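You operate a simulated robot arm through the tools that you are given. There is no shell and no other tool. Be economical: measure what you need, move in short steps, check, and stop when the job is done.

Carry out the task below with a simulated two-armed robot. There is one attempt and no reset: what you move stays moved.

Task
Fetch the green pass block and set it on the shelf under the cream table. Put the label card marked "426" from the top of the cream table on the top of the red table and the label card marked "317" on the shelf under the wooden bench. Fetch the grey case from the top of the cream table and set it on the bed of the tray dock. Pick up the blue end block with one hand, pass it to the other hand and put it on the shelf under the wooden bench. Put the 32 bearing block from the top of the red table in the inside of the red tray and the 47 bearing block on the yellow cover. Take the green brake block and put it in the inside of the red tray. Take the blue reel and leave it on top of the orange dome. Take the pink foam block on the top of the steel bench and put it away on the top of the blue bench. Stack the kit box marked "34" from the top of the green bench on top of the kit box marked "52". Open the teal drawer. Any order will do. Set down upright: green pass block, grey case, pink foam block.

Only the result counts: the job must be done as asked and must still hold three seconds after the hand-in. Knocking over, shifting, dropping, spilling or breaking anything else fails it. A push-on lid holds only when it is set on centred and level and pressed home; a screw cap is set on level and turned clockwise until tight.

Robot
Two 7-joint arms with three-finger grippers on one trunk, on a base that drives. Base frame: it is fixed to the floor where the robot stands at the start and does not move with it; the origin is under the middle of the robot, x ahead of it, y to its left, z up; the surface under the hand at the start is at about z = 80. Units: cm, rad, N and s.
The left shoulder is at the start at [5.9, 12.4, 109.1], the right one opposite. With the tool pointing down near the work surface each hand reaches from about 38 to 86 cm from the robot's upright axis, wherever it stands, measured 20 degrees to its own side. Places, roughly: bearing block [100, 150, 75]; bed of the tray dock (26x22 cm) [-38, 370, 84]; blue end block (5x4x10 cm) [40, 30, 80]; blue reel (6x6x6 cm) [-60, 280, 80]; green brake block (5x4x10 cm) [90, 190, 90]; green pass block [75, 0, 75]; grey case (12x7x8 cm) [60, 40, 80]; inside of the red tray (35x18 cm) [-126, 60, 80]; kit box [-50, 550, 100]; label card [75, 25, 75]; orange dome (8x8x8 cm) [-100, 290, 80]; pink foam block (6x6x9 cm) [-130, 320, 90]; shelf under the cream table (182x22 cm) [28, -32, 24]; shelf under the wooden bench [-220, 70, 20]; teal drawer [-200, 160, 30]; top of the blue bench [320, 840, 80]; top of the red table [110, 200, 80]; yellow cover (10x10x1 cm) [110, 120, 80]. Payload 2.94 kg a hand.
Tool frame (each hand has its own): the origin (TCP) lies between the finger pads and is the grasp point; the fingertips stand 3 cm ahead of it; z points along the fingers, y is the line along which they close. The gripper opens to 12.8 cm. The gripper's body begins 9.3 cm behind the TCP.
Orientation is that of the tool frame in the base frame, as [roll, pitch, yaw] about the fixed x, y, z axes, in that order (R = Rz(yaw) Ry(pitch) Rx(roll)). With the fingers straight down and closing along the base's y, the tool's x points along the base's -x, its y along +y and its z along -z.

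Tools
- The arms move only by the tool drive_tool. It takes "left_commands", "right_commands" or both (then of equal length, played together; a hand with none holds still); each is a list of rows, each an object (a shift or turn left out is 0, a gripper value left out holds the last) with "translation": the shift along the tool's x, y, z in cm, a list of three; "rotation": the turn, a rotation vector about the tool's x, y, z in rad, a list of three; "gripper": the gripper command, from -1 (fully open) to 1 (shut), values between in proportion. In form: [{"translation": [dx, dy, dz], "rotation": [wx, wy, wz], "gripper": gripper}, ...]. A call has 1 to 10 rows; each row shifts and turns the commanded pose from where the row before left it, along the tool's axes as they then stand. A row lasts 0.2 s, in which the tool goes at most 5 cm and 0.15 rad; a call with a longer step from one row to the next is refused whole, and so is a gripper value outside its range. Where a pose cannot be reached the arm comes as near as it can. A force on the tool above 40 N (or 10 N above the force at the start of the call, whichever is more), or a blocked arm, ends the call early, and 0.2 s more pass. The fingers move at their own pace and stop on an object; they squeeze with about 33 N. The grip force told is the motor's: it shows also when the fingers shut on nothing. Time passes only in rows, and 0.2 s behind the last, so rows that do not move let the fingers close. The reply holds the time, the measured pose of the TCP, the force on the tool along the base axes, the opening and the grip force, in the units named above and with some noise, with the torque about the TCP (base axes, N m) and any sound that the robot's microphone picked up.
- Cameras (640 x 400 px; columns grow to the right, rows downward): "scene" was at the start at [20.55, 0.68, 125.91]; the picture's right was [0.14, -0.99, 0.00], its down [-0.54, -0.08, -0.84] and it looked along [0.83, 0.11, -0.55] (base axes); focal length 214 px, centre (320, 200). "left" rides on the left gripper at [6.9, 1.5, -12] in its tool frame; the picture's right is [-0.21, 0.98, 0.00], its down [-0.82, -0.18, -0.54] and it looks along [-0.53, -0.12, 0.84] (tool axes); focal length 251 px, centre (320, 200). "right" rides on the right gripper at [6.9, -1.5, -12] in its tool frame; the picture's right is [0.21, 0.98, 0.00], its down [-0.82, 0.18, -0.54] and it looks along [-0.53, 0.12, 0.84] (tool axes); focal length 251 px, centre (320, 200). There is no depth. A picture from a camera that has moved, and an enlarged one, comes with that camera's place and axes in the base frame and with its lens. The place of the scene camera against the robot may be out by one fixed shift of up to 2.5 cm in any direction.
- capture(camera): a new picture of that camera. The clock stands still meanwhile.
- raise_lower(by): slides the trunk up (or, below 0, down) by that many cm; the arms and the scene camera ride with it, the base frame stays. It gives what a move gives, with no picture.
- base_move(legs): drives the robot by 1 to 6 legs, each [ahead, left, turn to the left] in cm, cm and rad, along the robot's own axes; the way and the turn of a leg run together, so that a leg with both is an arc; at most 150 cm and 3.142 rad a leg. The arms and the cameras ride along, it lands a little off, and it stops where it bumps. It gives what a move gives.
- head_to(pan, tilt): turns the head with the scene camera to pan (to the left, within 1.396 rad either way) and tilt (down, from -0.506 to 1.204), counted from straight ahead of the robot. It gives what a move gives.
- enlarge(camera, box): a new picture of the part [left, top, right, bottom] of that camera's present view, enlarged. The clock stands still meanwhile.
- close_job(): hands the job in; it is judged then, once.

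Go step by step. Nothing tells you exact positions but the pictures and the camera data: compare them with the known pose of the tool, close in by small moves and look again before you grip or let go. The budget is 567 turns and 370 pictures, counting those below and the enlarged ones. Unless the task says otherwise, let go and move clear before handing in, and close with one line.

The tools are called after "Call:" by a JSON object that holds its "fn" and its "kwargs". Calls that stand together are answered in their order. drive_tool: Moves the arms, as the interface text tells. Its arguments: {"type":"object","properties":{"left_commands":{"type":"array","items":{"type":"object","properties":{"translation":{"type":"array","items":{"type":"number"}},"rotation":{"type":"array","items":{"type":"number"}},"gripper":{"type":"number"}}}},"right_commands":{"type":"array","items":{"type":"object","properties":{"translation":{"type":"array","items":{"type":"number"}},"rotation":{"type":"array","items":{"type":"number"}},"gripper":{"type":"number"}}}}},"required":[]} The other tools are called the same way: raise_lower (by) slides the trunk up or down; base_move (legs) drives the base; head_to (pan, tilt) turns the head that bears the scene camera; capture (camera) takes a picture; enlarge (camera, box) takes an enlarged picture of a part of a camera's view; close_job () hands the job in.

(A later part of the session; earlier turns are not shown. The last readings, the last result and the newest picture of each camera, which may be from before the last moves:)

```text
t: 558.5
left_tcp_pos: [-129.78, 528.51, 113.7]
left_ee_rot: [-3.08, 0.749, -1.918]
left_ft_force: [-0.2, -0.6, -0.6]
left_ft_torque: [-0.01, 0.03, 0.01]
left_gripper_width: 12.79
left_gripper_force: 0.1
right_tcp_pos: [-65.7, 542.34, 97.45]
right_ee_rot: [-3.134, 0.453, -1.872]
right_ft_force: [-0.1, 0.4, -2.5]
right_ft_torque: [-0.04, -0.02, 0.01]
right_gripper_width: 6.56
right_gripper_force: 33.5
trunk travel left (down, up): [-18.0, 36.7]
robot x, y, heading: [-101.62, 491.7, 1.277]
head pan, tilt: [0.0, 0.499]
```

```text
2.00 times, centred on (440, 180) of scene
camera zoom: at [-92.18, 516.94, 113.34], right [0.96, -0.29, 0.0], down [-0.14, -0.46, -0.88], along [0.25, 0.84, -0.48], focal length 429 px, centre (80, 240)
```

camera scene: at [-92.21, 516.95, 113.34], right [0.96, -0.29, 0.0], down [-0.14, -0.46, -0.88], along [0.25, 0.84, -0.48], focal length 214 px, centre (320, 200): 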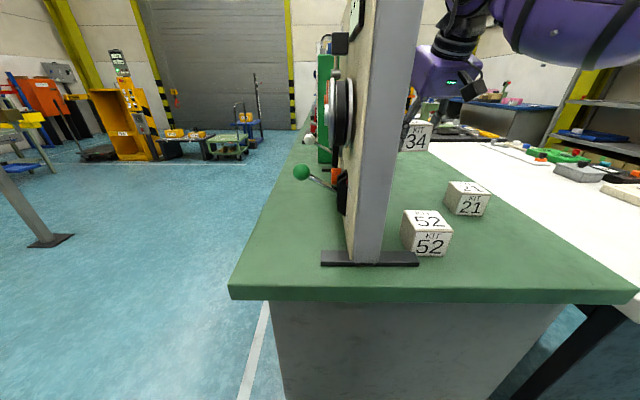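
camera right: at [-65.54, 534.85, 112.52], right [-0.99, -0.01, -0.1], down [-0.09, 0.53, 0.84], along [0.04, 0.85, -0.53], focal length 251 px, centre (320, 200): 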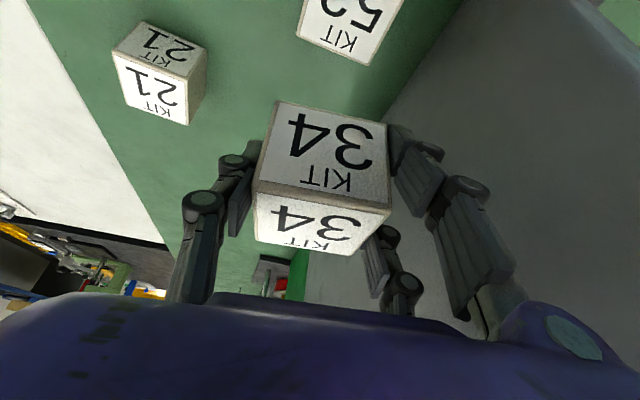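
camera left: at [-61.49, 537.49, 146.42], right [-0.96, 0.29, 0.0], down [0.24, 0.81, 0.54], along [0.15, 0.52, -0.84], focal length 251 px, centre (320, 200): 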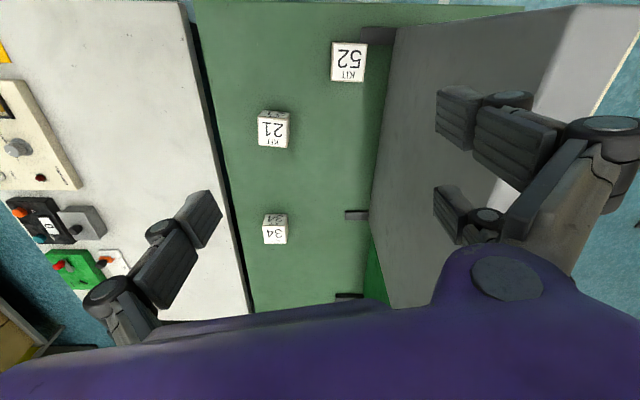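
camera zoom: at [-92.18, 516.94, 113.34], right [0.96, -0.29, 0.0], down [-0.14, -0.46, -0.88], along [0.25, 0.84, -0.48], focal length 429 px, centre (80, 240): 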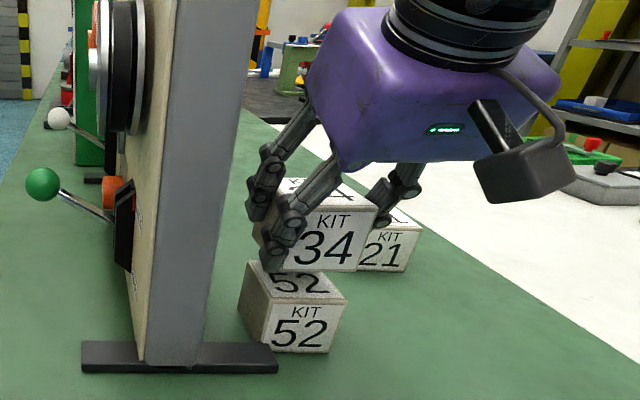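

The boxes line up within about half a cm. I'm nudging right slightly and lowering until contact.

Call:
{"fn": "drive_tool", "kwargs": {"right_commands": [{"translation": [0.2, -0.35, 0.5]}, {"translation": [0.2, 0, 0.4]}, {"translation": [0.13, 0, 0.27]}, {"translation": [0.13, 0, 0.27]}, {"translation": [0.13, 0, 0.27]}, {"translation": [0.13, 0, 0.27]}, {"translation": [0.13, 0, 0.27]}]}}

Call:
{"fn": "enlarge", "kwargs": {"camera": "scene", "box": [320, 80, 560, 280]}}

```text
t: 560.1
left_tcp_pos: [-129.91, 528.33, 113.59]
left_ee_rot: [-3.08, 0.749, -1.918]
left_ft_force: [0.1, -0.5, -0.1]
left_ft_torque: [0.02, 0.01, -0.04]
left_gripper_width: 12.81
left_gripper_force: 0.0
right_tcp_pos: [-65.71, 542.18, 95.13]
right_ee_rot: [-3.131, 0.455, -1.872]
right_ft_force: [2.8, -2.1, 8.1]
right_ft_torque: [-0.1, 0.33, 0.05]
right_gripper_width: 6.57
right_gripper_force: 32.7
trunk travel left (down, up): [-18.0, 36.7]
robot x, y, heading: [-101.71, 491.66, 1.279]
head pan, tilt: [0.0, 0.499]
```

```text
2.00 times, centred on (440, 180) of scene
camera zoom: at [-92.2, 516.85, 113.38], right [0.96, -0.29, 0.0], down [-0.14, -0.46, -0.88], along [0.25, 0.84, -0.48], focal length 429 px, centre (80, 240)
```

zoom: 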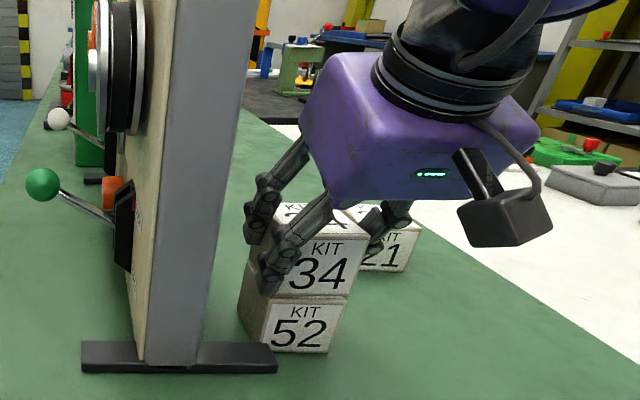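

Box 34 sits squarely on box 52. I'm opening and retreating.

Call:
{"fn": "drive_tool", "kwargs": {"right_commands": [{"gripper": -0.2}, {"gripper": -0.4}, {"gripper": -0.4}, {"translation": [0, 0, -3]}, {"translation": [0, 0, -4]}, {"translation": [0, 0, -4]}, {"translation": [0, 0, -4]}]}}

Call:
{"fn": "base_move", "kwargs": {"legs": [[-30, 0, 0]]}}

Call:
{"fn": "capture", "kwargs": {"camera": "scene"}}

```text
t: 561.7
left_tcp_pos: [-129.92, 528.37, 113.45]
left_ee_rot: [-3.08, 0.748, -1.918]
left_ft_force: [0.6, -1.2, 0.5]
left_ft_torque: [0.03, -0.02, 0.0]
left_gripper_width: 12.8
left_gripper_force: 0.0
right_tcp_pos: [-67.81, 535.9, 108.7]
right_ee_rot: [-3.135, 0.453, -1.872]
right_ft_force: [-0.3, 0.2, 1.1]
right_ft_torque: [0.02, 0.01, -0.01]
right_gripper_width: 8.97
right_gripper_force: 0.0
trunk travel left (down, up): [-18.0, 36.7]
robot x, y, heading: [-101.49, 491.64, 1.28]
head pan, tilt: [0.0, 0.499]
```

```text
t: 563.7
left_tcp_pos: [-138.46, 500.25, 113.54]
left_ee_rot: [-3.079, 0.749, -1.912]
left_ft_force: [0.6, -0.8, -0.2]
left_ft_torque: [0.01, -0.01, 0.0]
left_gripper_width: 12.78
left_gripper_force: 0.1
right_tcp_pos: [-76.35, 508.1, 108.58]
right_ee_rot: [-3.134, 0.453, -1.868]
right_ft_force: [0.3, -0.2, -0.4]
right_ft_torque: [0.04, 0.0, -0.02]
right_gripper_width: 8.97
right_gripper_force: 0.1
trunk travel left (down, up): [-18.0, 36.7]
robot x, y, heading: [-110.24, 463.59, 1.278]
head pan, tilt: [0.0, 0.499]
```

```text
178 pictures are left
camera scene: at [-100.73, 488.8, 113.35], right [0.96, -0.28, 0.0], down [-0.14, -0.46, -0.88], along [0.25, 0.84, -0.48], focal length 214 px, centre (320, 200)
```

scene: 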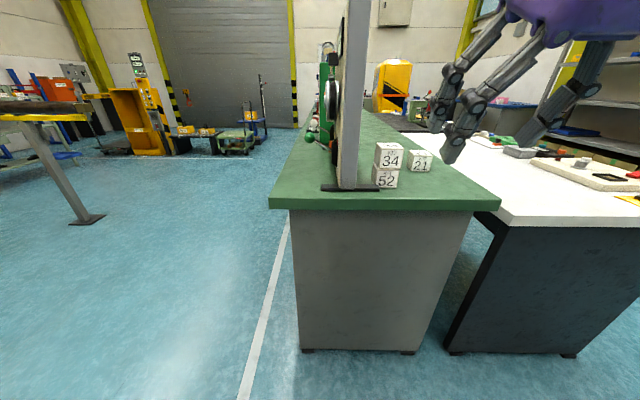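

The kit stack is done. Next is the reel and dome on the east side of the partition; I'll drive around and face that bench.

Call:
{"fn": "base_move", "kwargs": {"legs": [[18, -75, 0], [18, -75, 0], [-60, 0, 0], [-40, 0, 0], [0, 0, 1.55]]}}

Call:
{"fn": "head_to", "kwargs": {"pan": 0.3, "tilt": 0.5}}

Call:
{"fn": "capture", "kwargs": {"camera": "scene"}}

```text
t: 586.2
left_tcp_pos: [-17.16, 332.23, 113.66]
left_ee_rot: [-3.079, 0.748, -0.324]
left_ft_force: [0.1, -0.1, 0.3]
left_ft_torque: [-0.05, 0.03, -0.01]
left_gripper_width: 12.79
left_gripper_force: 0.0
right_tcp_pos: [-26.21, 394.23, 108.56]
right_ee_rot: [-3.135, 0.452, -0.278]
right_ft_force: [0.2, 0.2, -0.9]
right_ft_torque: [-0.01, 0.0, -0.02]
right_gripper_width: 8.93
right_gripper_force: 0.0
trunk travel left (down, up): [-18.0, 36.7]
robot x, y, heading: [19.06, 361.02, 2.872]
head pan, tilt: [0.0, 0.499]
```

```text
t: 587.0
left_tcp_pos: [-17.2, 332.33, 113.57]
left_ee_rot: [-3.078, 0.75, -0.324]
left_ft_force: [-0.4, 0.3, 0.4]
left_ft_torque: [0.0, -0.01, 0.05]
left_gripper_width: 12.77
left_gripper_force: 0.0
right_tcp_pos: [-26.15, 394.22, 108.55]
right_ee_rot: [-3.133, 0.45, -0.278]
right_ft_force: [1.0, 0.1, 0.1]
right_ft_torque: [0.01, 0.01, 0.03]
right_gripper_width: 8.97
right_gripper_force: 0.1
trunk travel left (down, up): [-18.0, 36.7]
robot x, y, heading: [18.48, 361.11, 2.877]
head pan, tilt: [0.3, 0.499]
```

```text
177 pictures are left
camera scene: at [-5.26, 365.37, 113.34], right [-0.03, 1.0, 0.0], down [0.48, 0.01, -0.88], along [-0.88, -0.03, -0.48], focal length 214 px, centre (320, 200)
```

scene: 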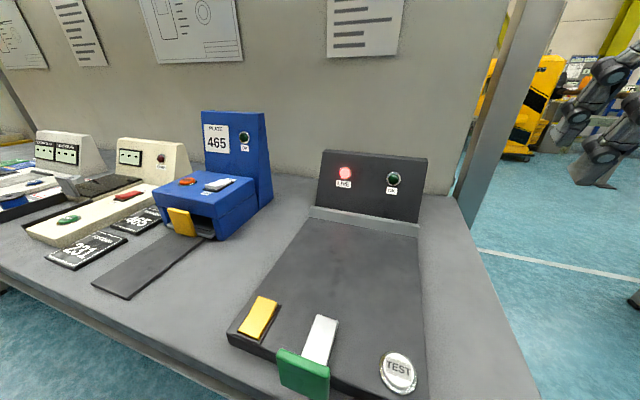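

That is the tray dock right in front of me. I'll look left for the reel and the dome.

Call:
{"fn": "head_to", "kwargs": {"pan": 0.95, "tilt": 0.45}}

Call:
{"fn": "capture", "kwargs": {"camera": "scene"}}

```text
t: 588.1
left_tcp_pos: [-17.2, 332.24, 113.52]
left_ee_rot: [-3.079, 0.748, -0.324]
left_ft_force: [1.1, -0.5, -0.3]
left_ft_torque: [-0.02, 0.03, -0.03]
left_gripper_width: 12.8
left_gripper_force: 0.0
right_tcp_pos: [-26.25, 394.21, 108.65]
right_ee_rot: [-3.135, 0.452, -0.277]
right_ft_force: [0.5, -0.5, -0.1]
right_ft_torque: [0.01, -0.01, -0.01]
right_gripper_width: 8.95
right_gripper_force: 0.0
trunk travel left (down, up): [-18.0, 36.7]
robot x, y, heading: [18.64, 361.51, 2.872]
head pan, tilt: [0.949, 0.45]
```

```text
176 pictures are left
camera scene: at [-3.32, 359.87, 113.79], right [-0.63, 0.78, 0.0], down [0.34, 0.27, -0.9], along [-0.7, -0.57, -0.44], focal length 214 px, centre (320, 200)
```

scene: 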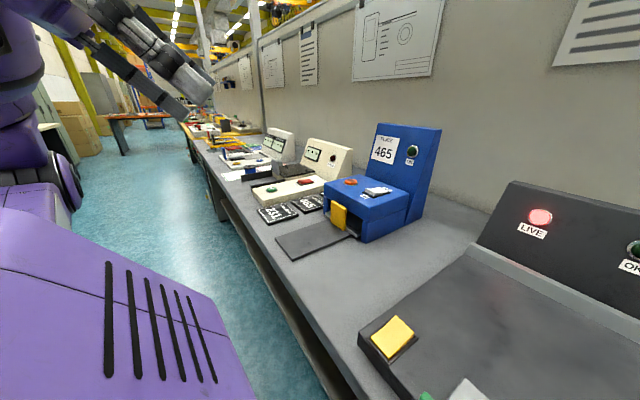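

Call:
{"fn": "raise_lower", "kwargs": {"by": 12}}

Call:
{"fn": "base_move", "kwargs": {"legs": [[-8, 78, 0]]}}

Call:
{"fn": "head_to", "kwargs": {"pan": 0.1, "tilt": 0.6}}

Call:
{"fn": "capture", "kwargs": {"camera": "scene"}}

```text
t: 589.6
left_tcp_pos: [-17.27, 332.26, 125.5]
left_ee_rot: [-3.081, 0.746, -0.322]
left_ft_force: [-0.9, -0.6, -0.5]
left_ft_torque: [0.01, -0.02, 0.0]
left_gripper_width: 12.82
left_gripper_force: 0.1
right_tcp_pos: [-26.26, 394.25, 120.63]
right_ee_rot: [-3.136, 0.45, -0.277]
right_ft_force: [0.0, -0.2, -0.2]
right_ft_torque: [-0.04, -0.01, -0.01]
right_gripper_width: 8.94
right_gripper_force: 0.1
trunk travel left (down, up): [-30.0, 24.7]
robot x, y, heading: [18.44, 361.02, 2.869]
head pan, tilt: [0.949, 0.45]
```

```text
t: 596.7
left_tcp_pos: [-28.86, 255.76, 125.47]
left_ee_rot: [-3.079, 0.75, -0.309]
left_ft_force: [-0.1, -1.1, 0.0]
left_ft_torque: [-0.02, 0.0, -0.02]
left_gripper_width: 12.81
left_gripper_force: 0.1
right_tcp_pos: [-38.78, 317.52, 120.57]
right_ee_rot: [-3.135, 0.452, -0.264]
right_ft_force: [0.2, -0.3, -0.2]
right_ft_torque: [0.02, -0.01, 0.01]
right_gripper_width: 8.95
right_gripper_force: 0.1
trunk travel left (down, up): [-30.0, 24.7]
robot x, y, heading: [6.52, 285.17, 2.888]
head pan, tilt: [0.949, 0.45]
```

```text
t: 597.9
left_tcp_pos: [-28.89, 255.78, 125.7]
left_ee_rot: [-3.078, 0.75, -0.311]
left_ft_force: [-1.0, 0.4, 0.3]
left_ft_torque: [0.04, 0.02, 0.04]
left_gripper_width: 12.8
left_gripper_force: 0.0
right_tcp_pos: [-38.84, 317.56, 120.56]
right_ee_rot: [-3.135, 0.453, -0.263]
right_ft_force: [0.4, 0.1, 0.4]
right_ft_torque: [0.01, 0.02, -0.01]
right_gripper_width: 8.96
right_gripper_force: 0.1
trunk travel left (down, up): [-30.0, 24.7]
robot x, y, heading: [6.86, 285.32, 2.886]
head pan, tilt: [0.099, 0.6]
```

```text
175 pictures are left
camera scene: at [-13.38, 289.75, 125.17], right [0.15, 0.99, 0.0], down [0.56, -0.09, -0.83], along [-0.82, 0.13, -0.56], focal length 214 px, centre (320, 200)
```

scene: 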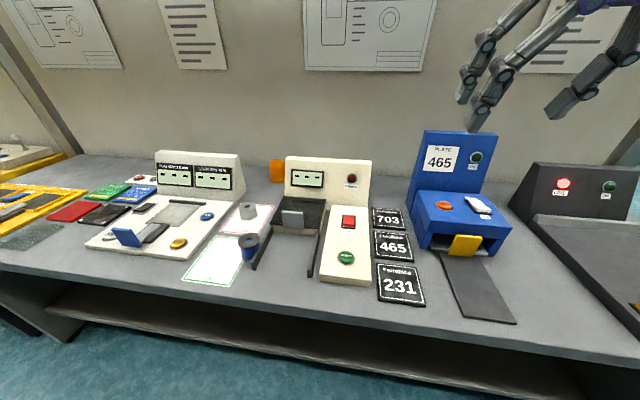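

Call:
{"fn": "enlarge", "kwargs": {"camera": "scene", "box": [190, 140, 330, 280]}}

Call:
{"fn": "capture", "kwargs": {"camera": "left"}}

```text
2.86 times, centred on (260, 210) of scene
camera zoom: at [-13.38, 289.75, 125.17], right [0.15, 0.99, 0.0], down [0.56, -0.09, -0.83], along [-0.82, 0.13, -0.56], focal length 613 px, centre (491, 171)
```

zoom: 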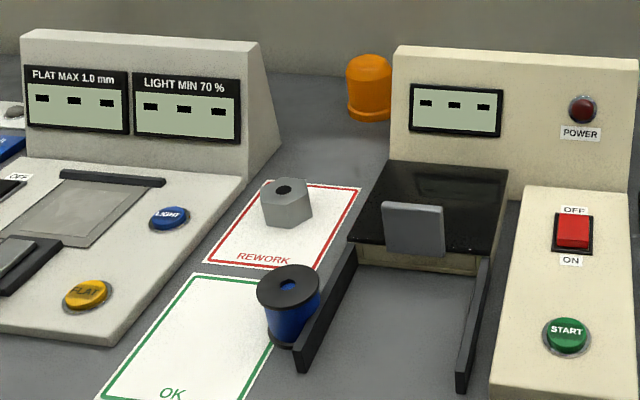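

```text
173 pictures are left
camera left: at [-17.03, 249.5, 129.52], right [-0.49, -0.87, 0.1], down [-0.17, 0.21, 0.96], along [-0.86, 0.45, -0.25], focal length 251 px, centre (320, 200)
```

left: 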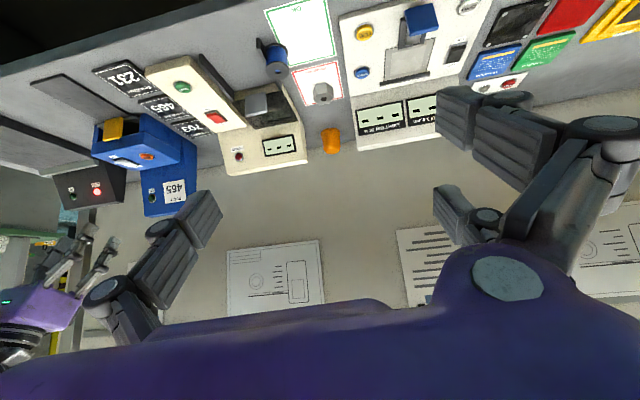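

Triangulated: reel at (-57.1, 277.5) with its top at z≈85, dome at (-99.1, 284.9) with its top at z≈87. I'll slide left so the right hand faces both.

Call:
{"fn": "base_move", "kwargs": {"legs": [[10, 43.7, 0]]}}

Call:
{"fn": "capture", "kwargs": {"camera": "right"}}

```text
t: 602.2
left_tcp_pos: [-49.51, 215.88, 125.62]
left_ee_rot: [-3.078, 0.75, -0.305]
left_ft_force: [0.4, 0.2, 0.3]
left_ft_torque: [0.02, 0.01, 0.01]
left_gripper_width: 12.79
left_gripper_force: 0.1
right_tcp_pos: [-59.73, 277.77, 120.62]
right_ee_rot: [-3.135, 0.452, -0.259]
right_ft_force: [-0.2, 0.6, -0.1]
right_ft_torque: [-0.01, -0.02, -0.01]
right_gripper_width: 8.95
right_gripper_force: 0.0
trunk travel left (down, up): [-30.0, 24.7]
robot x, y, heading: [-14.24, 245.89, 2.891]
head pan, tilt: [0.099, 0.6]
```

```text
172 pictures are left
camera right: at [-48.15, 276.24, 128.4], right [-0.07, -0.99, -0.1], down [-0.53, -0.05, 0.84], along [-0.84, 0.11, -0.53], focal length 251 px, centre (320, 200)
```

right: 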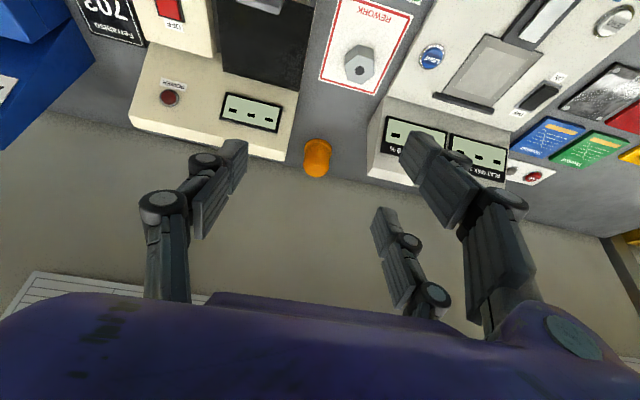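

Call:
{"fn": "drive_tool", "kwargs": {"right_commands": [{"rotation": [0, 0.15, 0], "gripper": -1}, {"rotation": [0, 0.15, 0]}, {"rotation": [0, 0.152, 0]}, {"translation": [4, 0, 3]}, {"translation": [4, 0, 3]}, {"translation": [0, 0, 4.5]}, {"translation": [0, 0, 4.5]}, {"translation": [0, 0, 4.5]}]}}

Call:
{"fn": "capture", "kwargs": {"camera": "right"}}

```text
refused: row 3 steps farther than a row can; nothing moved
```

```text
171 pictures are left
camera right: at [-48.15, 276.24, 128.4], right [-0.07, -0.99, -0.1], down [-0.53, -0.05, 0.84], along [-0.84, 0.11, -0.53], focal length 251 px, centre (320, 200)
```

right: 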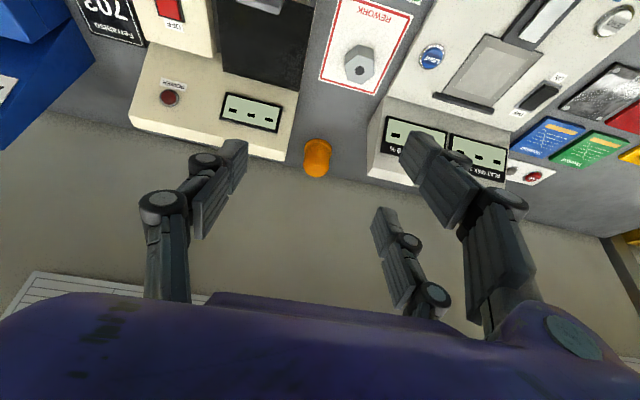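

Call:
{"fn": "drive_tool", "kwargs": {"right_commands": [{"rotation": [0, 0.15, 0], "gripper": -1}, {"rotation": [0, 0.15, 0]}, {"rotation": [0, 0.149, 0]}, {"translation": [4, 0, 2.9]}, {"translation": [4, 0, 2.9]}, {"translation": [0, 0, 4.5]}, {"translation": [0, 0, 4.5]}, {"translation": [0, 0, 4.5]}]}}

Call:
{"fn": "capture", "kwargs": {"camera": "right"}}

```text
t: 604.0
left_tcp_pos: [-49.68, 216.03, 125.52]
left_ee_rot: [-3.078, 0.746, -0.305]
left_ft_force: [0.0, 0.3, -0.6]
left_ft_torque: [0.01, -0.01, -0.03]
left_gripper_width: 12.8
left_gripper_force: 0.0
right_tcp_pos: [-51.95, 275.93, 101.2]
right_ee_rot: [-3.135, 0.0, -0.264]
right_ft_force: [0.3, -0.1, -0.5]
right_ft_torque: [0.0, 0.01, -0.02]
right_gripper_width: 12.78
right_gripper_force: 0.1
trunk travel left (down, up): [-30.0, 24.7]
robot x, y, heading: [-14.22, 245.52, 2.893]
head pan, tilt: [0.099, 0.6]
```

```text
170 pictures are left
camera right: at [-44.87, 275.54, 113.18], right [-0.05, -1.0, -0.01], down [-0.84, 0.04, 0.54], along [-0.54, 0.03, -0.84], focal length 251 px, centre (320, 200)
```

right: 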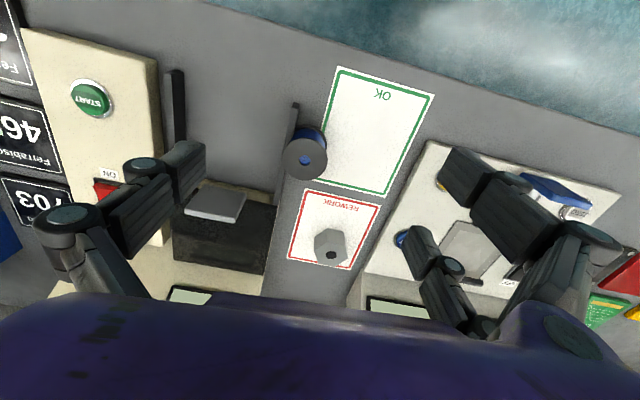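

The reel stands right beside a rail about 2.8 cm high, so I'll grip it high with the fingertips just above the rail.

Call:
{"fn": "drive_tool", "kwargs": {"right_commands": [{"translation": [-2.75, -0.4, 3.8]}, {"translation": [-2.75, -0.4, 3.8]}, {"translation": [0, 0, 4], "gripper": -0.3}, {"translation": [0, 0, 4], "gripper": -0.3}]}}

Call:
{"fn": "capture", "kwargs": {"camera": "right"}}

Call:
{"fn": "enlarge", "kwargs": {"camera": "scene", "box": [300, 100, 500, 260]}}

```text
t: 605.0
left_tcp_pos: [-49.61, 216.11, 125.63]
left_ee_rot: [-3.08, 0.746, -0.306]
left_ft_force: [0.5, 0.0, 0.0]
left_ft_torque: [0.0, -0.01, 0.03]
left_gripper_width: 12.78
left_gripper_force: 0.1
right_tcp_pos: [-57.1, 278.3, 85.59]
right_ee_rot: [-3.134, 0.002, -0.263]
right_ft_force: [-1.3, 0.1, 0.7]
right_ft_torque: [0.04, -0.04, 0.01]
right_gripper_width: 8.3
right_gripper_force: 0.0
trunk travel left (down, up): [-30.0, 24.7]
robot x, y, heading: [-13.81, 245.44, 2.893]
head pan, tilt: [0.099, 0.6]
```

```text
169 pictures are left
camera right: at [-49.97, 277.8, 97.64], right [-0.05, -1.0, -0.01], down [-0.84, 0.04, 0.54], along [-0.54, 0.03, -0.84], focal length 251 px, centre (320, 200)
```

right: 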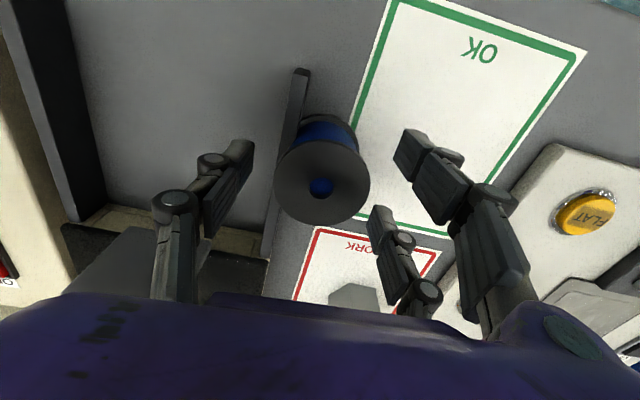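

```text
2.50 times, centred on (400, 180) of scene
camera zoom: at [-34.17, 250.14, 125.16], right [0.15, 0.99, 0.0], down [0.56, -0.09, -0.82], along [-0.82, 0.13, -0.57], focal length 536 px, centre (120, 250)
```

zoom: 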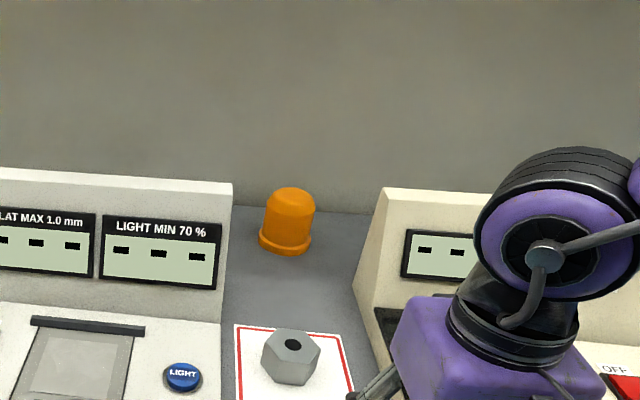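

Call:
{"fn": "drive_tool", "kwargs": {"right_commands": [{"gripper": 0.3}, {"gripper": 1}, {"gripper": 1}, {"translation": [0, 0, -2]}, {"translation": [0, 0, -4]}, {"translation": [0, 0, -4]}, {"translation": [0, 0, -4]}]}}

Call:
{"fn": "capture", "kwargs": {"camera": "right"}}

```text
t: 606.6
left_tcp_pos: [-49.48, 215.98, 125.71]
left_ee_rot: [-3.079, 0.748, -0.306]
left_ft_force: [0.0, 0.1, 0.0]
left_ft_torque: [0.02, 0.01, -0.03]
left_gripper_width: 12.79
left_gripper_force: 0.1
right_tcp_pos: [-56.95, 278.36, 99.76]
right_ee_rot: [-3.134, 0.001, -0.263]
right_ft_force: [0.5, 0.2, -2.3]
right_ft_torque: [0.01, 0.01, 0.01]
right_gripper_width: 4.85
right_gripper_force: 32.6
trunk travel left (down, up): [-30.0, 24.7]
robot x, y, heading: [-13.76, 246.26, 2.892]
head pan, tilt: [0.099, 0.6]
```

```text
167 pictures are left
camera right: at [-49.79, 277.97, 111.71], right [-0.05, -1.0, -0.01], down [-0.84, 0.04, 0.54], along [-0.54, 0.03, -0.84], focal length 251 px, centre (320, 200)
```

right: 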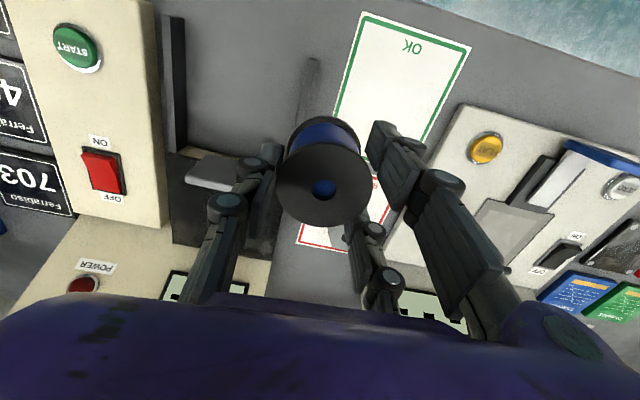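

The reel is held. I'll raise it above the devices, move the base closer and extend over the dome.

Call:
{"fn": "drive_tool", "kwargs": {"right_commands": [{"translation": [0, 0, -4]}, {"translation": [0, 0, -4]}]}}

Call:
{"fn": "base_move", "kwargs": {"legs": [[16, 0, 0]]}}

Call:
{"fn": "drive_tool", "kwargs": {"right_commands": [{"translation": [-4.5, 0, 0]}, {"translation": [-4.5, 0, 0]}, {"translation": [-4.5, 0, 0]}]}}

Call:
{"fn": "capture", "kwargs": {"camera": "right"}}

```text
t: 607.2
left_tcp_pos: [-49.46, 216.05, 125.62]
left_ee_rot: [-3.078, 0.749, -0.306]
left_ft_force: [-0.5, 0.7, -0.4]
left_ft_torque: [0.02, 0.01, -0.01]
left_gripper_width: 12.78
left_gripper_force: 0.0
right_tcp_pos: [-56.94, 278.29, 107.62]
right_ee_rot: [-3.135, 0.002, -0.262]
right_ft_force: [0.4, -0.2, -1.8]
right_ft_torque: [0.03, 0.03, 0.04]
right_gripper_width: 4.82
right_gripper_force: 33.0
trunk travel left (down, up): [-30.0, 24.7]
robot x, y, heading: [-14.14, 245.92, 2.889]
head pan, tilt: [0.099, 0.6]
```

```text
t: 608.6
left_tcp_pos: [-64.97, 219.84, 125.6]
left_ee_rot: [-3.079, 0.75, -0.301]
left_ft_force: [-1.0, 0.2, -0.2]
left_ft_torque: [-0.01, -0.02, -0.02]
left_gripper_width: 12.76
left_gripper_force: 0.1
right_tcp_pos: [-72.62, 282.06, 107.46]
right_ee_rot: [-3.135, 0.001, -0.261]
right_ft_force: [0.0, 0.0, -1.5]
right_ft_torque: [0.01, -0.02, 0.01]
right_gripper_width: 4.82
right_gripper_force: 33.7
trunk travel left (down, up): [-30.0, 24.7]
robot x, y, heading: [-29.67, 249.87, 2.895]
head pan, tilt: [0.099, 0.6]
```

```text
t: 609.5
left_tcp_pos: [-65.18, 219.96, 125.48]
left_ee_rot: [-3.077, 0.745, -0.302]
left_ft_force: [-1.6, 0.1, -0.7]
left_ft_torque: [-0.02, -0.04, -0.02]
left_gripper_width: 12.81
left_gripper_force: 0.1
right_tcp_pos: [-85.85, 285.75, 107.35]
right_ee_rot: [-3.134, -0.001, -0.262]
right_ft_force: [-1.5, -0.8, -0.9]
right_ft_torque: [-0.05, -0.06, -0.01]
right_gripper_width: 4.81
right_gripper_force: 33.3
trunk travel left (down, up): [-30.0, 24.7]
robot x, y, heading: [-29.73, 249.56, 2.892]
head pan, tilt: [0.099, 0.6]
```

```text
166 pictures are left
camera right: at [-78.84, 285.45, 119.33], right [-0.05, -1.0, -0.01], down [-0.84, 0.03, 0.54], along [-0.54, 0.03, -0.84], focal length 251 px, centre (320, 200)
```

right: 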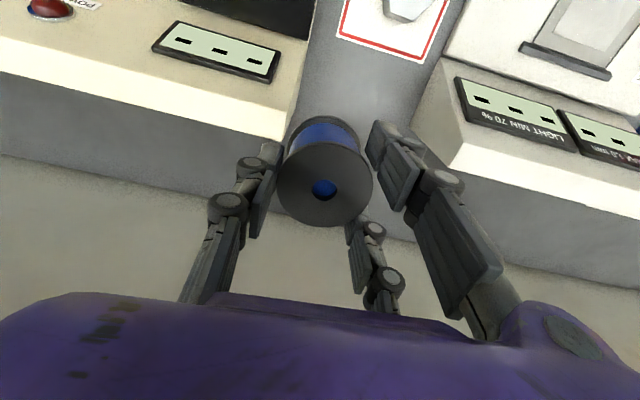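

Call:
{"fn": "head_to", "kwargs": {"pan": -0.45, "tilt": 0.65}}

Call:
{"fn": "enlarge", "kwargs": {"camera": "scene", "box": [220, 100, 420, 260]}}

```text
t: 610.4
left_tcp_pos: [-64.97, 219.82, 125.58]
left_ee_rot: [-3.079, 0.751, -0.302]
left_ft_force: [0.4, -0.7, -0.2]
left_ft_torque: [0.02, -0.01, 0.0]
left_gripper_width: 12.8
left_gripper_force: 0.1
right_tcp_pos: [-85.73, 285.64, 107.47]
right_ee_rot: [-3.135, 0.004, -0.26]
right_ft_force: [0.1, 0.1, -2.3]
right_ft_torque: [-0.02, -0.02, 0.0]
right_gripper_width: 4.83
right_gripper_force: 32.6
trunk travel left (down, up): [-30.0, 24.7]
robot x, y, heading: [-29.26, 249.54, 2.899]
head pan, tilt: [-0.45, 0.649]
```

```text
2.50 times, centred on (320, 180) of scene
camera zoom: at [-47.78, 258.18, 124.8], right [0.63, 0.78, 0.0], down [0.47, -0.38, -0.8], along [-0.62, 0.5, -0.6], focal length 536 px, centre (320, 250)
```

zoom: 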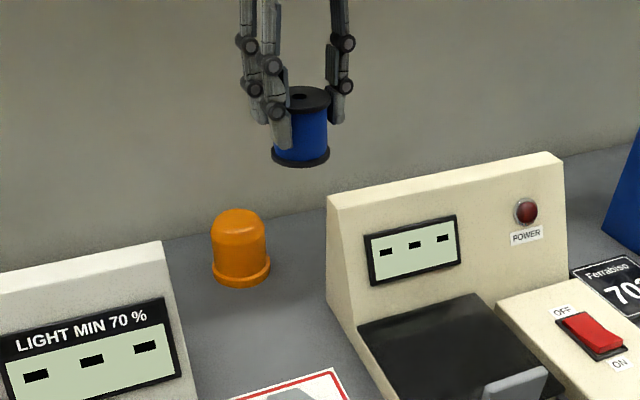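

Call:
{"fn": "drive_tool", "kwargs": {"right_commands": [{"translation": [-4.3, 1.37, 0]}, {"translation": [-4.3, 1.37, 0]}, {"translation": [-4.3, 1.37, 0]}, {"translation": [0, 0, 3]}, {"translation": [0, 0, 2]}]}}

Call:
{"fn": "enlarge", "kwargs": {"camera": "scene", "box": [220, 100, 380, 260]}}

```text
t: 611.6
left_tcp_pos: [-65.0, 219.98, 125.51]
left_ee_rot: [-3.079, 0.748, -0.302]
left_ft_force: [-1.1, -1.0, -0.6]
left_ft_torque: [-0.01, 0.03, -0.02]
left_gripper_width: 12.81
left_gripper_force: 0.1
right_tcp_pos: [-86.68, 286.07, 102.9]
right_ee_rot: [-3.135, 0.003, -0.259]
right_ft_force: [0.3, 0.6, -2.1]
right_ft_torque: [-0.02, -0.03, 0.04]
right_gripper_width: 4.82
right_gripper_force: 33.3
right hand out of reach, approached as far as the arm can: row 1, 2, 3
trunk travel left (down, up): [-30.0, 24.7]
robot x, y, heading: [-29.72, 249.52, 2.896]
head pan, tilt: [-0.45, 0.649]
```

```text
2.50 times, centred on (300, 180) of scene
camera zoom: at [-47.6, 258.41, 124.81], right [0.65, 0.76, 0.0], down [0.45, -0.39, -0.8], along [-0.61, 0.52, -0.6], focal length 536 px, centre (370, 250)
```

zoom: 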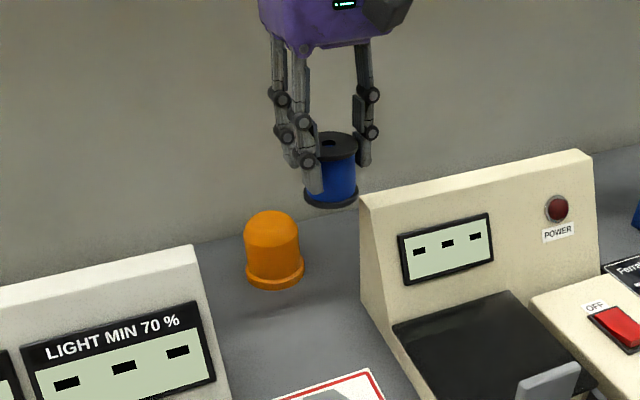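

The reach is 12 cm short. I'll try raising the trunk a little, so the chest leans back, and moving the base closer.

Call:
{"fn": "raise_lower", "kwargs": {"by": 10}}

Call:
{"fn": "base_move", "kwargs": {"legs": [[7, 0, 0]]}}

Call:
{"fn": "drive_tool", "kwargs": {"right_commands": [{"translation": [-2, 0.5, 3]}, {"translation": [-2, 0.5, 3]}, {"translation": [-2, 0.3, 2]}]}}

```text
t: 613.0
left_tcp_pos: [-65.08, 219.84, 135.49]
left_ee_rot: [-3.076, 0.747, -0.3]
left_ft_force: [-0.1, -0.5, -1.2]
left_ft_torque: [-0.03, 0.01, 0.01]
left_gripper_width: 12.8
left_gripper_force: 0.1
right_tcp_pos: [-85.88, 285.87, 115.94]
right_ee_rot: [-3.135, 0.063, -0.261]
right_ft_force: [0.2, 0.9, -2.0]
right_ft_torque: [0.02, -0.01, 0.0]
right_gripper_width: 4.8
right_gripper_force: 32.4
trunk travel left (down, up): [-40.0, 14.7]
robot x, y, heading: [-29.57, 249.73, 2.894]
head pan, tilt: [-0.45, 0.649]
```

```text
t: 614.0
left_tcp_pos: [-71.49, 221.34, 135.55]
left_ee_rot: [-3.079, 0.751, -0.299]
left_ft_force: [-0.5, 0.6, 0.4]
left_ft_torque: [0.0, 0.01, -0.03]
left_gripper_width: 12.79
left_gripper_force: 0.0
right_tcp_pos: [-92.5, 287.42, 116.06]
right_ee_rot: [-3.135, 0.064, -0.259]
right_ft_force: [-0.5, 0.4, -3.0]
right_ft_torque: [0.0, -0.03, 0.01]
right_gripper_width: 4.81
right_gripper_force: 33.4
trunk travel left (down, up): [-40.0, 14.7]
robot x, y, heading: [-36.5, 251.35, 2.896]
head pan, tilt: [-0.45, 0.649]
```

```text
t: 614.8
left_tcp_pos: [-71.48, 221.46, 135.62]
left_ee_rot: [-3.079, 0.75, -0.299]
left_ft_force: [1.5, -0.1, 0.3]
left_ft_torque: [0.01, -0.02, -0.01]
left_gripper_width: 12.83
left_gripper_force: 0.1
right_tcp_pos: [-93.85, 290.38, 113.59]
right_ee_rot: [-3.134, 0.067, -0.26]
right_ft_force: [-0.1, -0.5, -2.2]
right_ft_torque: [0.0, 0.02, 0.0]
right_gripper_width: 4.81
right_gripper_force: 33.0
right hand out of reach, approached as far as the arm can: row 1, 2, 3
trunk travel left (down, up): [-40.0, 14.7]
robot x, y, heading: [-36.31, 251.34, 2.893]
head pan, tilt: [-0.45, 0.649]
```

Call:
{"fn": "drive_tool", "kwargs": {"right_commands": [{"translation": [1.3, 2.2, 0]}, {"translation": [1.3, 2.2, 0]}]}}

Call:
{"fn": "base_move", "kwargs": {"legs": [[5.5, 0.5, 0]]}}

Call:
{"fn": "enlarge", "kwargs": {"camera": "scene", "box": [200, 100, 400, 260]}}

```text
t: 615.4
left_tcp_pos: [-71.48, 221.54, 135.56]
left_ee_rot: [-3.078, 0.749, -0.301]
left_ft_force: [0.5, 0.1, -0.2]
left_ft_torque: [-0.02, 0.03, -0.01]
left_gripper_width: 12.81
left_gripper_force: 0.1
right_tcp_pos: [-92.38, 285.59, 113.45]
right_ee_rot: [-3.135, 0.066, -0.259]
right_ft_force: [0.2, -0.4, -2.0]
right_ft_torque: [0.02, -0.01, 0.02]
right_gripper_width: 4.82
right_gripper_force: 32.5
trunk travel left (down, up): [-40.0, 14.7]
robot x, y, heading: [-36.3, 251.34, 2.896]
head pan, tilt: [-0.45, 0.649]
```

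```text
t: 616.3
left_tcp_pos: [-76.94, 222.23, 135.55]
left_ee_rot: [-3.078, 0.75, -0.298]
left_ft_force: [1.0, 0.2, -0.9]
left_ft_torque: [0.02, -0.01, 0.01]
left_gripper_width: 12.81
left_gripper_force: 0.0
right_tcp_pos: [-97.68, 286.35, 113.66]
right_ee_rot: [-3.136, 0.067, -0.259]
right_ft_force: [-0.1, 0.3, -1.6]
right_ft_torque: [0.03, -0.03, -0.01]
right_gripper_width: 4.79
right_gripper_force: 32.9
trunk travel left (down, up): [-40.0, 14.7]
robot x, y, heading: [-41.59, 252.47, 2.896]
head pan, tilt: [-0.45, 0.649]
```

```text
2.50 times, centred on (300, 180) of scene
camera zoom: at [-57.19, 260.12, 134.72], right [0.64, 0.77, 0.0], down [0.46, -0.39, -0.8], along [-0.61, 0.51, -0.6], focal length 536 px, centre (370, 250)
```

zoom: 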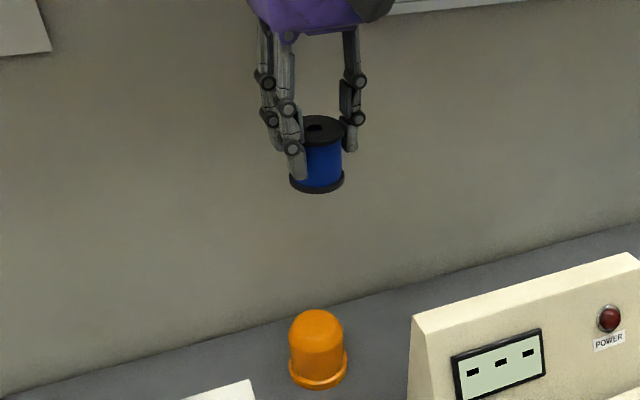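

The reel is nearly over the dome. I'll straighten the hand, shift about 1.5 cm and descend most of the way.

Call:
{"fn": "drive_tool", "kwargs": {"right_commands": [{"rotation": [0, 0.067, 0]}, {"translation": [-0.9, 1.28, 0]}, {"translation": [0, 0, 4]}, {"translation": [0, 0, 4]}, {"translation": [0, 0, 4]}, {"translation": [0, 0, 3]}]}}

Call:
{"fn": "enlarge", "kwargs": {"camera": "scene", "box": [220, 120, 380, 260]}}

```text
t: 617.7
left_tcp_pos: [-76.93, 222.38, 135.57]
left_ee_rot: [-3.08, 0.748, -0.301]
left_ft_force: [0.3, -0.4, -0.2]
left_ft_torque: [0.0, -0.03, 0.01]
left_gripper_width: 12.82
left_gripper_force: 0.1
right_tcp_pos: [-96.96, 289.66, 99.73]
right_ee_rot: [-3.138, -0.003, -0.258]
right_ft_force: [0.1, 1.1, -1.8]
right_ft_torque: [0.0, -0.04, 0.0]
right_gripper_width: 4.81
right_gripper_force: 33.0
right hand out of reach, approached as far as the arm can: row 1, 2
trunk travel left (down, up): [-40.0, 14.7]
robot x, y, heading: [-41.44, 251.91, 2.899]
head pan, tilt: [-0.45, 0.649]
```

```text
2.86 times, centred on (300, 190) of scene
camera zoom: at [-57.27, 260.19, 134.7], right [0.64, 0.77, 0.0], down [0.46, -0.39, -0.8], along [-0.61, 0.51, -0.6], focal length 613 px, centre (377, 229)
```

zoom: 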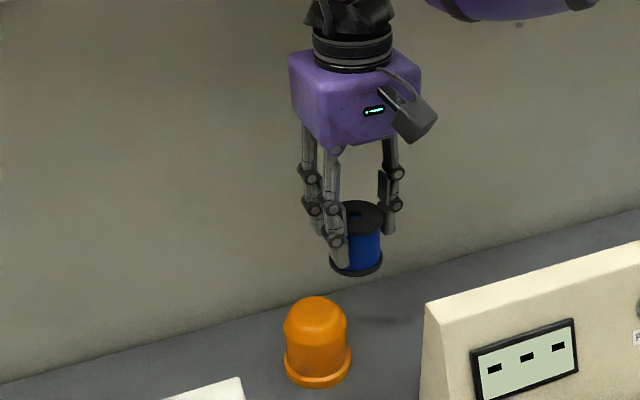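

Call:
{"fn": "drive_tool", "kwargs": {"right_commands": [{"translation": [0, 2.3, 0]}, {"translation": [-0.4, 2.3, 0]}, {"translation": [-0.4, 0, 0]}]}}

Call:
{"fn": "enlarge", "kwargs": {"camera": "scene", "box": [220, 120, 380, 260]}}

```text
t: 618.5
left_tcp_pos: [-76.88, 222.3, 135.58]
left_ee_rot: [-3.077, 0.748, -0.299]
left_ft_force: [-0.5, 0.1, 0.3]
left_ft_torque: [0.01, -0.02, 0.01]
left_gripper_width: 12.8
left_gripper_force: 0.0
right_tcp_pos: [-97.31, 288.54, 99.79]
right_ee_rot: [-3.136, 0.0, -0.26]
right_ft_force: [-0.1, 1.5, -1.3]
right_ft_torque: [-0.01, 0.0, 0.01]
right_gripper_width: 4.82
right_gripper_force: 32.7
right hand out of reach, approached as far as the arm can: row 1, 2, 3
trunk travel left (down, up): [-40.0, 14.7]
robot x, y, heading: [-41.84, 252.19, 2.895]
head pan, tilt: [-0.45, 0.649]
```

```text
2.86 times, centred on (300, 190) of scene
camera zoom: at [-57.27, 260.15, 134.7], right [0.64, 0.77, 0.0], down [0.46, -0.39, -0.8], along [-0.61, 0.51, -0.6], focal length 613 px, centre (377, 229)
```

zoom: 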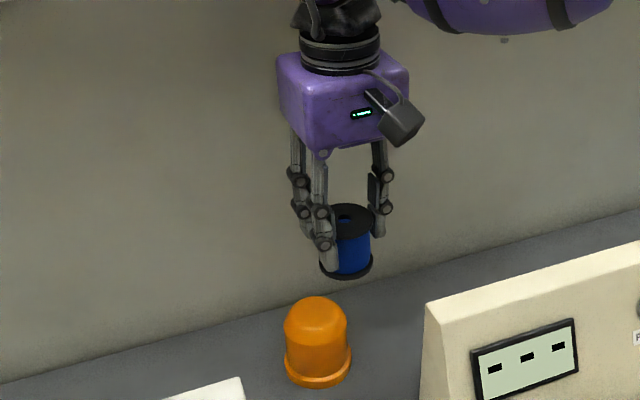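

I'll use small base moves for the final alignment instead.

Call:
{"fn": "base_move", "kwargs": {"legs": [[0.8, 3.4, 0]]}}

Call:
{"fn": "enlarge", "kwargs": {"camera": "scene", "box": [220, 120, 380, 260]}}

```text
t: 619.5
left_tcp_pos: [-78.51, 219.2, 135.62]
left_ee_rot: [-3.079, 0.75, -0.3]
left_ft_force: [-0.4, -0.2, 0.8]
left_ft_torque: [0.05, -0.02, -0.04]
left_gripper_width: 12.82
left_gripper_force: 0.1
right_tcp_pos: [-98.87, 285.5, 99.87]
right_ee_rot: [-3.136, -0.001, -0.26]
right_ft_force: [-0.6, -0.5, -2.2]
right_ft_torque: [0.05, -0.01, -0.01]
right_gripper_width: 4.79
right_gripper_force: 33.3
trunk travel left (down, up): [-40.0, 14.7]
robot x, y, heading: [-43.26, 248.93, 2.897]
head pan, tilt: [-0.45, 0.649]
```

```text
2.86 times, centred on (300, 190) of scene
camera zoom: at [-58.85, 257.1, 134.7], right [0.64, 0.77, 0.0], down [0.46, -0.39, -0.8], along [-0.61, 0.51, -0.6], focal length 613 px, centre (377, 229)
```

zoom: 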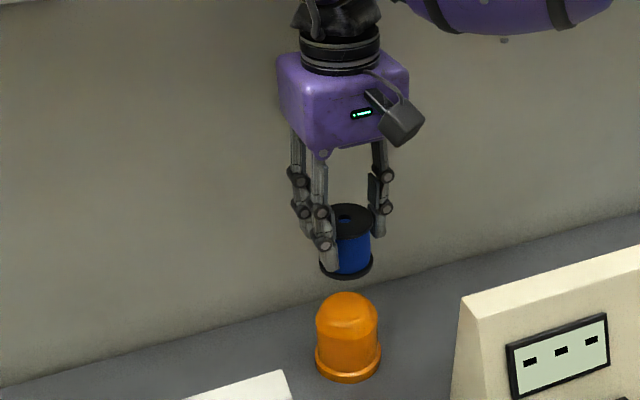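

By the projections the reel and dome axes now coincide within a few mm. I'm lowering carefully.

Call:
{"fn": "drive_tool", "kwargs": {"right_commands": [{"translation": [0, 0, 2]}, {"translation": [0, 0, 2]}, {"translation": [0, 0, 0.8]}]}}

Call:
{"fn": "enlarge", "kwargs": {"camera": "scene", "box": [220, 120, 380, 260]}}

```text
t: 620.3
left_tcp_pos: [-78.61, 219.2, 135.61]
left_ee_rot: [-3.078, 0.75, -0.298]
left_ft_force: [0.6, 1.0, 0.5]
left_ft_torque: [-0.05, 0.02, 0.0]
left_gripper_width: 12.81
left_gripper_force: 0.0
right_tcp_pos: [-98.68, 286.58, 95.38]
right_ee_rot: [-3.137, -0.001, -0.261]
right_ft_force: [0.4, 0.7, -1.9]
right_ft_torque: [0.0, 0.0, -0.02]
right_gripper_width: 4.78
right_gripper_force: 33.4
right hand out of reach, approached as far as the arm can: row 2
trunk travel left (down, up): [-40.0, 14.7]
robot x, y, heading: [-43.03, 249.28, 2.898]
head pan, tilt: [-0.45, 0.649]
```

```text
2.86 times, centred on (300, 190) of scene
camera zoom: at [-58.83, 257.11, 134.7], right [0.64, 0.77, 0.0], down [0.46, -0.39, -0.8], along [-0.61, 0.51, -0.6], focal length 613 px, centre (377, 229)
```

zoom: 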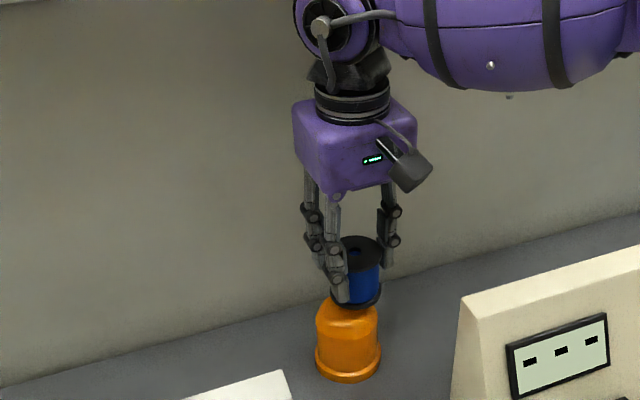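

Call:
{"fn": "base_move", "kwargs": {"legs": [[0, 1.15, 0]]}}

Call:
{"fn": "drive_tool", "kwargs": {"right_commands": [{"translation": [0, 0, 0.4]}, {"translation": [0, 0, 0.3]}]}}

Call:
{"fn": "enlarge", "kwargs": {"camera": "scene", "box": [240, 150, 360, 260]}}

```text
t: 621.1
left_tcp_pos: [-78.81, 218.29, 135.63]
left_ee_rot: [-3.079, 0.749, -0.301]
left_ft_force: [-0.3, -0.2, 0.5]
left_ft_torque: [0.03, 0.01, 0.0]
left_gripper_width: 12.8
left_gripper_force: 0.1
right_tcp_pos: [-98.96, 285.5, 95.33]
right_ee_rot: [-3.137, -0.002, -0.26]
right_ft_force: [-0.1, 0.6, -2.4]
right_ft_torque: [-0.02, -0.02, 0.0]
right_gripper_width: 4.79
right_gripper_force: 32.6
trunk travel left (down, up): [-40.0, 14.7]
robot x, y, heading: [-43.66, 247.71, 2.895]
head pan, tilt: [-0.45, 0.649]
```

```text
t: 621.7
left_tcp_pos: [-78.82, 218.21, 135.51]
left_ee_rot: [-3.077, 0.749, -0.297]
left_ft_force: [0.1, 0.3, -0.3]
left_ft_torque: [-0.04, -0.04, -0.01]
left_gripper_width: 12.81
left_gripper_force: 0.2
right_tcp_pos: [-98.86, 285.51, 94.77]
right_ee_rot: [-3.138, 0.0, -0.259]
right_ft_force: [-0.3, -1.1, -2.0]
right_ft_torque: [0.03, 0.04, 0.06]
right_gripper_width: 4.82
right_gripper_force: 32.6
trunk travel left (down, up): [-40.0, 14.7]
robot x, y, heading: [-43.72, 247.79, 2.898]
head pan, tilt: [-0.45, 0.649]
```

```text
3.64 times, centred on (300, 205) of scene
camera zoom: at [-59.12, 255.95, 134.7], right [0.64, 0.77, 0.0], down [0.46, -0.39, -0.8], along [-0.61, 0.51, -0.6], focal length 780 px, centre (393, 182)
```

zoom: 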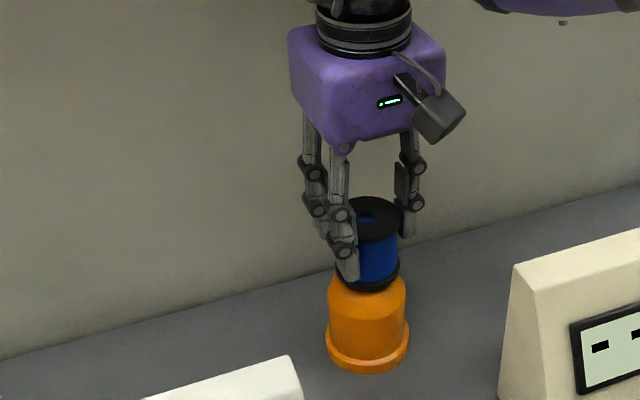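

Call:
{"fn": "drive_tool", "kwargs": {"right_commands": [{"translation": [0, 0, 0.25]}, {"translation": [0, 0, 0.25]}, {"translation": [0, 0, 0.25]}, {"translation": [0, 0, 0.25]}, {"translation": [0, 0, 0.25]}, {"translation": [0, 0, 0.25]}]}}

Call:
{"fn": "enlarge", "kwargs": {"camera": "scene", "box": [240, 150, 360, 260]}}

```text
t: 623.1
left_tcp_pos: [-78.84, 218.21, 135.62]
left_ee_rot: [-3.08, 0.748, -0.299]
left_ft_force: [-0.6, 0.3, 1.0]
left_ft_torque: [-0.01, -0.01, 0.01]
left_gripper_width: 12.82
left_gripper_force: 0.0
right_tcp_pos: [-98.74, 285.53, 93.64]
right_ee_rot: [-3.138, 0.002, -0.263]
right_ft_force: [0.4, 0.7, -0.8]
right_ft_torque: [0.06, 0.02, -0.01]
right_gripper_width: 4.77
right_gripper_force: 32.9
right hand out of reach, approached as far as the arm can: row 4
trunk travel left (down, up): [-40.0, 14.7]
robot x, y, heading: [-43.41, 247.97, 2.896]
head pan, tilt: [-0.45, 0.649]
```

```text
3.64 times, centred on (300, 205) of scene
camera zoom: at [-59.1, 255.99, 134.7], right [0.64, 0.77, 0.0], down [0.46, -0.39, -0.8], along [-0.61, 0.51, -0.6], focal length 780 px, centre (393, 182)
```

zoom: 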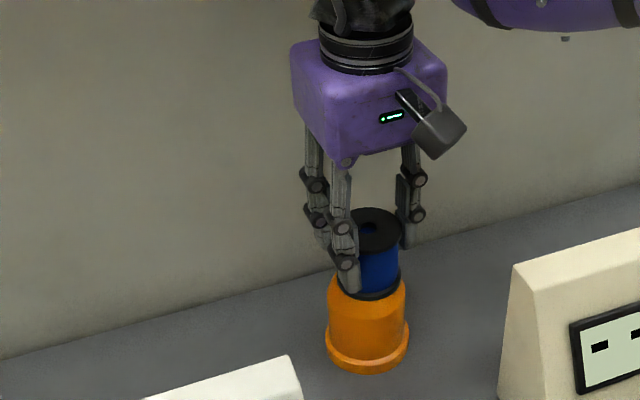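

Call:
{"fn": "drive_tool", "kwargs": {"right_commands": [{"translation": [0, 0, 0.2]}, {"translation": [0, 0, 0.2]}, {"translation": [0, 0, 0.2]}]}}

```text
t: 623.9
left_tcp_pos: [-78.77, 218.13, 135.61]
left_ee_rot: [-3.076, 0.749, -0.3]
left_ft_force: [0.1, -0.6, -1.1]
left_ft_torque: [0.01, 0.01, 0.01]
left_gripper_width: 12.79
left_gripper_force: 0.0
right_tcp_pos: [-98.65, 285.63, 93.73]
right_ee_rot: [-3.137, 0.004, -0.262]
right_ft_force: [1.4, 1.4, 10.5]
right_ft_torque: [-0.04, -0.06, 0.04]
right_gripper_width: 4.79
right_gripper_force: 32.8
right hand out of reach, approached as far as the arm can: row 3
trunk travel left (down, up): [-40.0, 14.7]
robot x, y, heading: [-43.47, 248.26, 2.898]
head pan, tilt: [-0.45, 0.649]
```

The reel is seated with about 12 N. I'm releasing gently.

Call:
{"fn": "drive_tool", "kwargs": {"right_commands": [{"gripper": 0.1}, {"gripper": -0.2}, {"gripper": -0.25}, {"gripper": -0.25}]}}

Call:
{"fn": "enlarge", "kwargs": {"camera": "scene", "box": [240, 150, 360, 260]}}

```text
t: 624.9
left_tcp_pos: [-78.81, 218.15, 135.55]
left_ee_rot: [-3.079, 0.749, -0.299]
left_ft_force: [-0.6, -0.1, -0.6]
left_ft_torque: [0.05, -0.04, -0.02]
left_gripper_width: 12.79
left_gripper_force: 0.1
right_tcp_pos: [-98.66, 285.43, 93.58]
right_ee_rot: [-3.137, 0.001, -0.26]
right_ft_force: [-0.7, -0.1, 0.1]
right_ft_torque: [0.02, -0.01, 0.01]
right_gripper_width: 8.01
right_gripper_force: 0.0
trunk travel left (down, up): [-40.0, 14.7]
robot x, y, heading: [-43.38, 247.8, 2.893]
head pan, tilt: [-0.45, 0.649]
```

```text
3.64 times, centred on (300, 205) of scene
camera zoom: at [-59.09, 255.98, 134.7], right [0.64, 0.77, 0.0], down [0.46, -0.39, -0.8], along [-0.61, 0.51, -0.6], focal length 780 px, centre (393, 182)
```

zoom: 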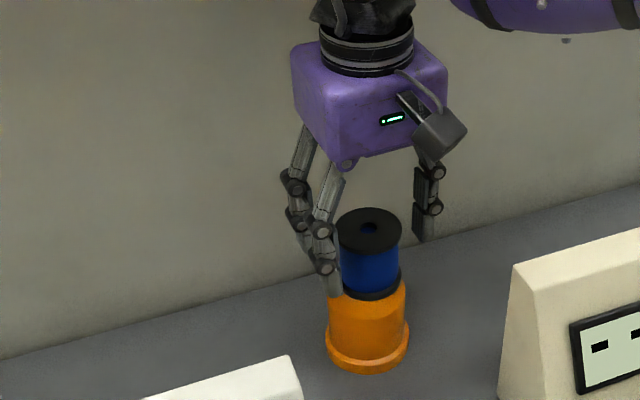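

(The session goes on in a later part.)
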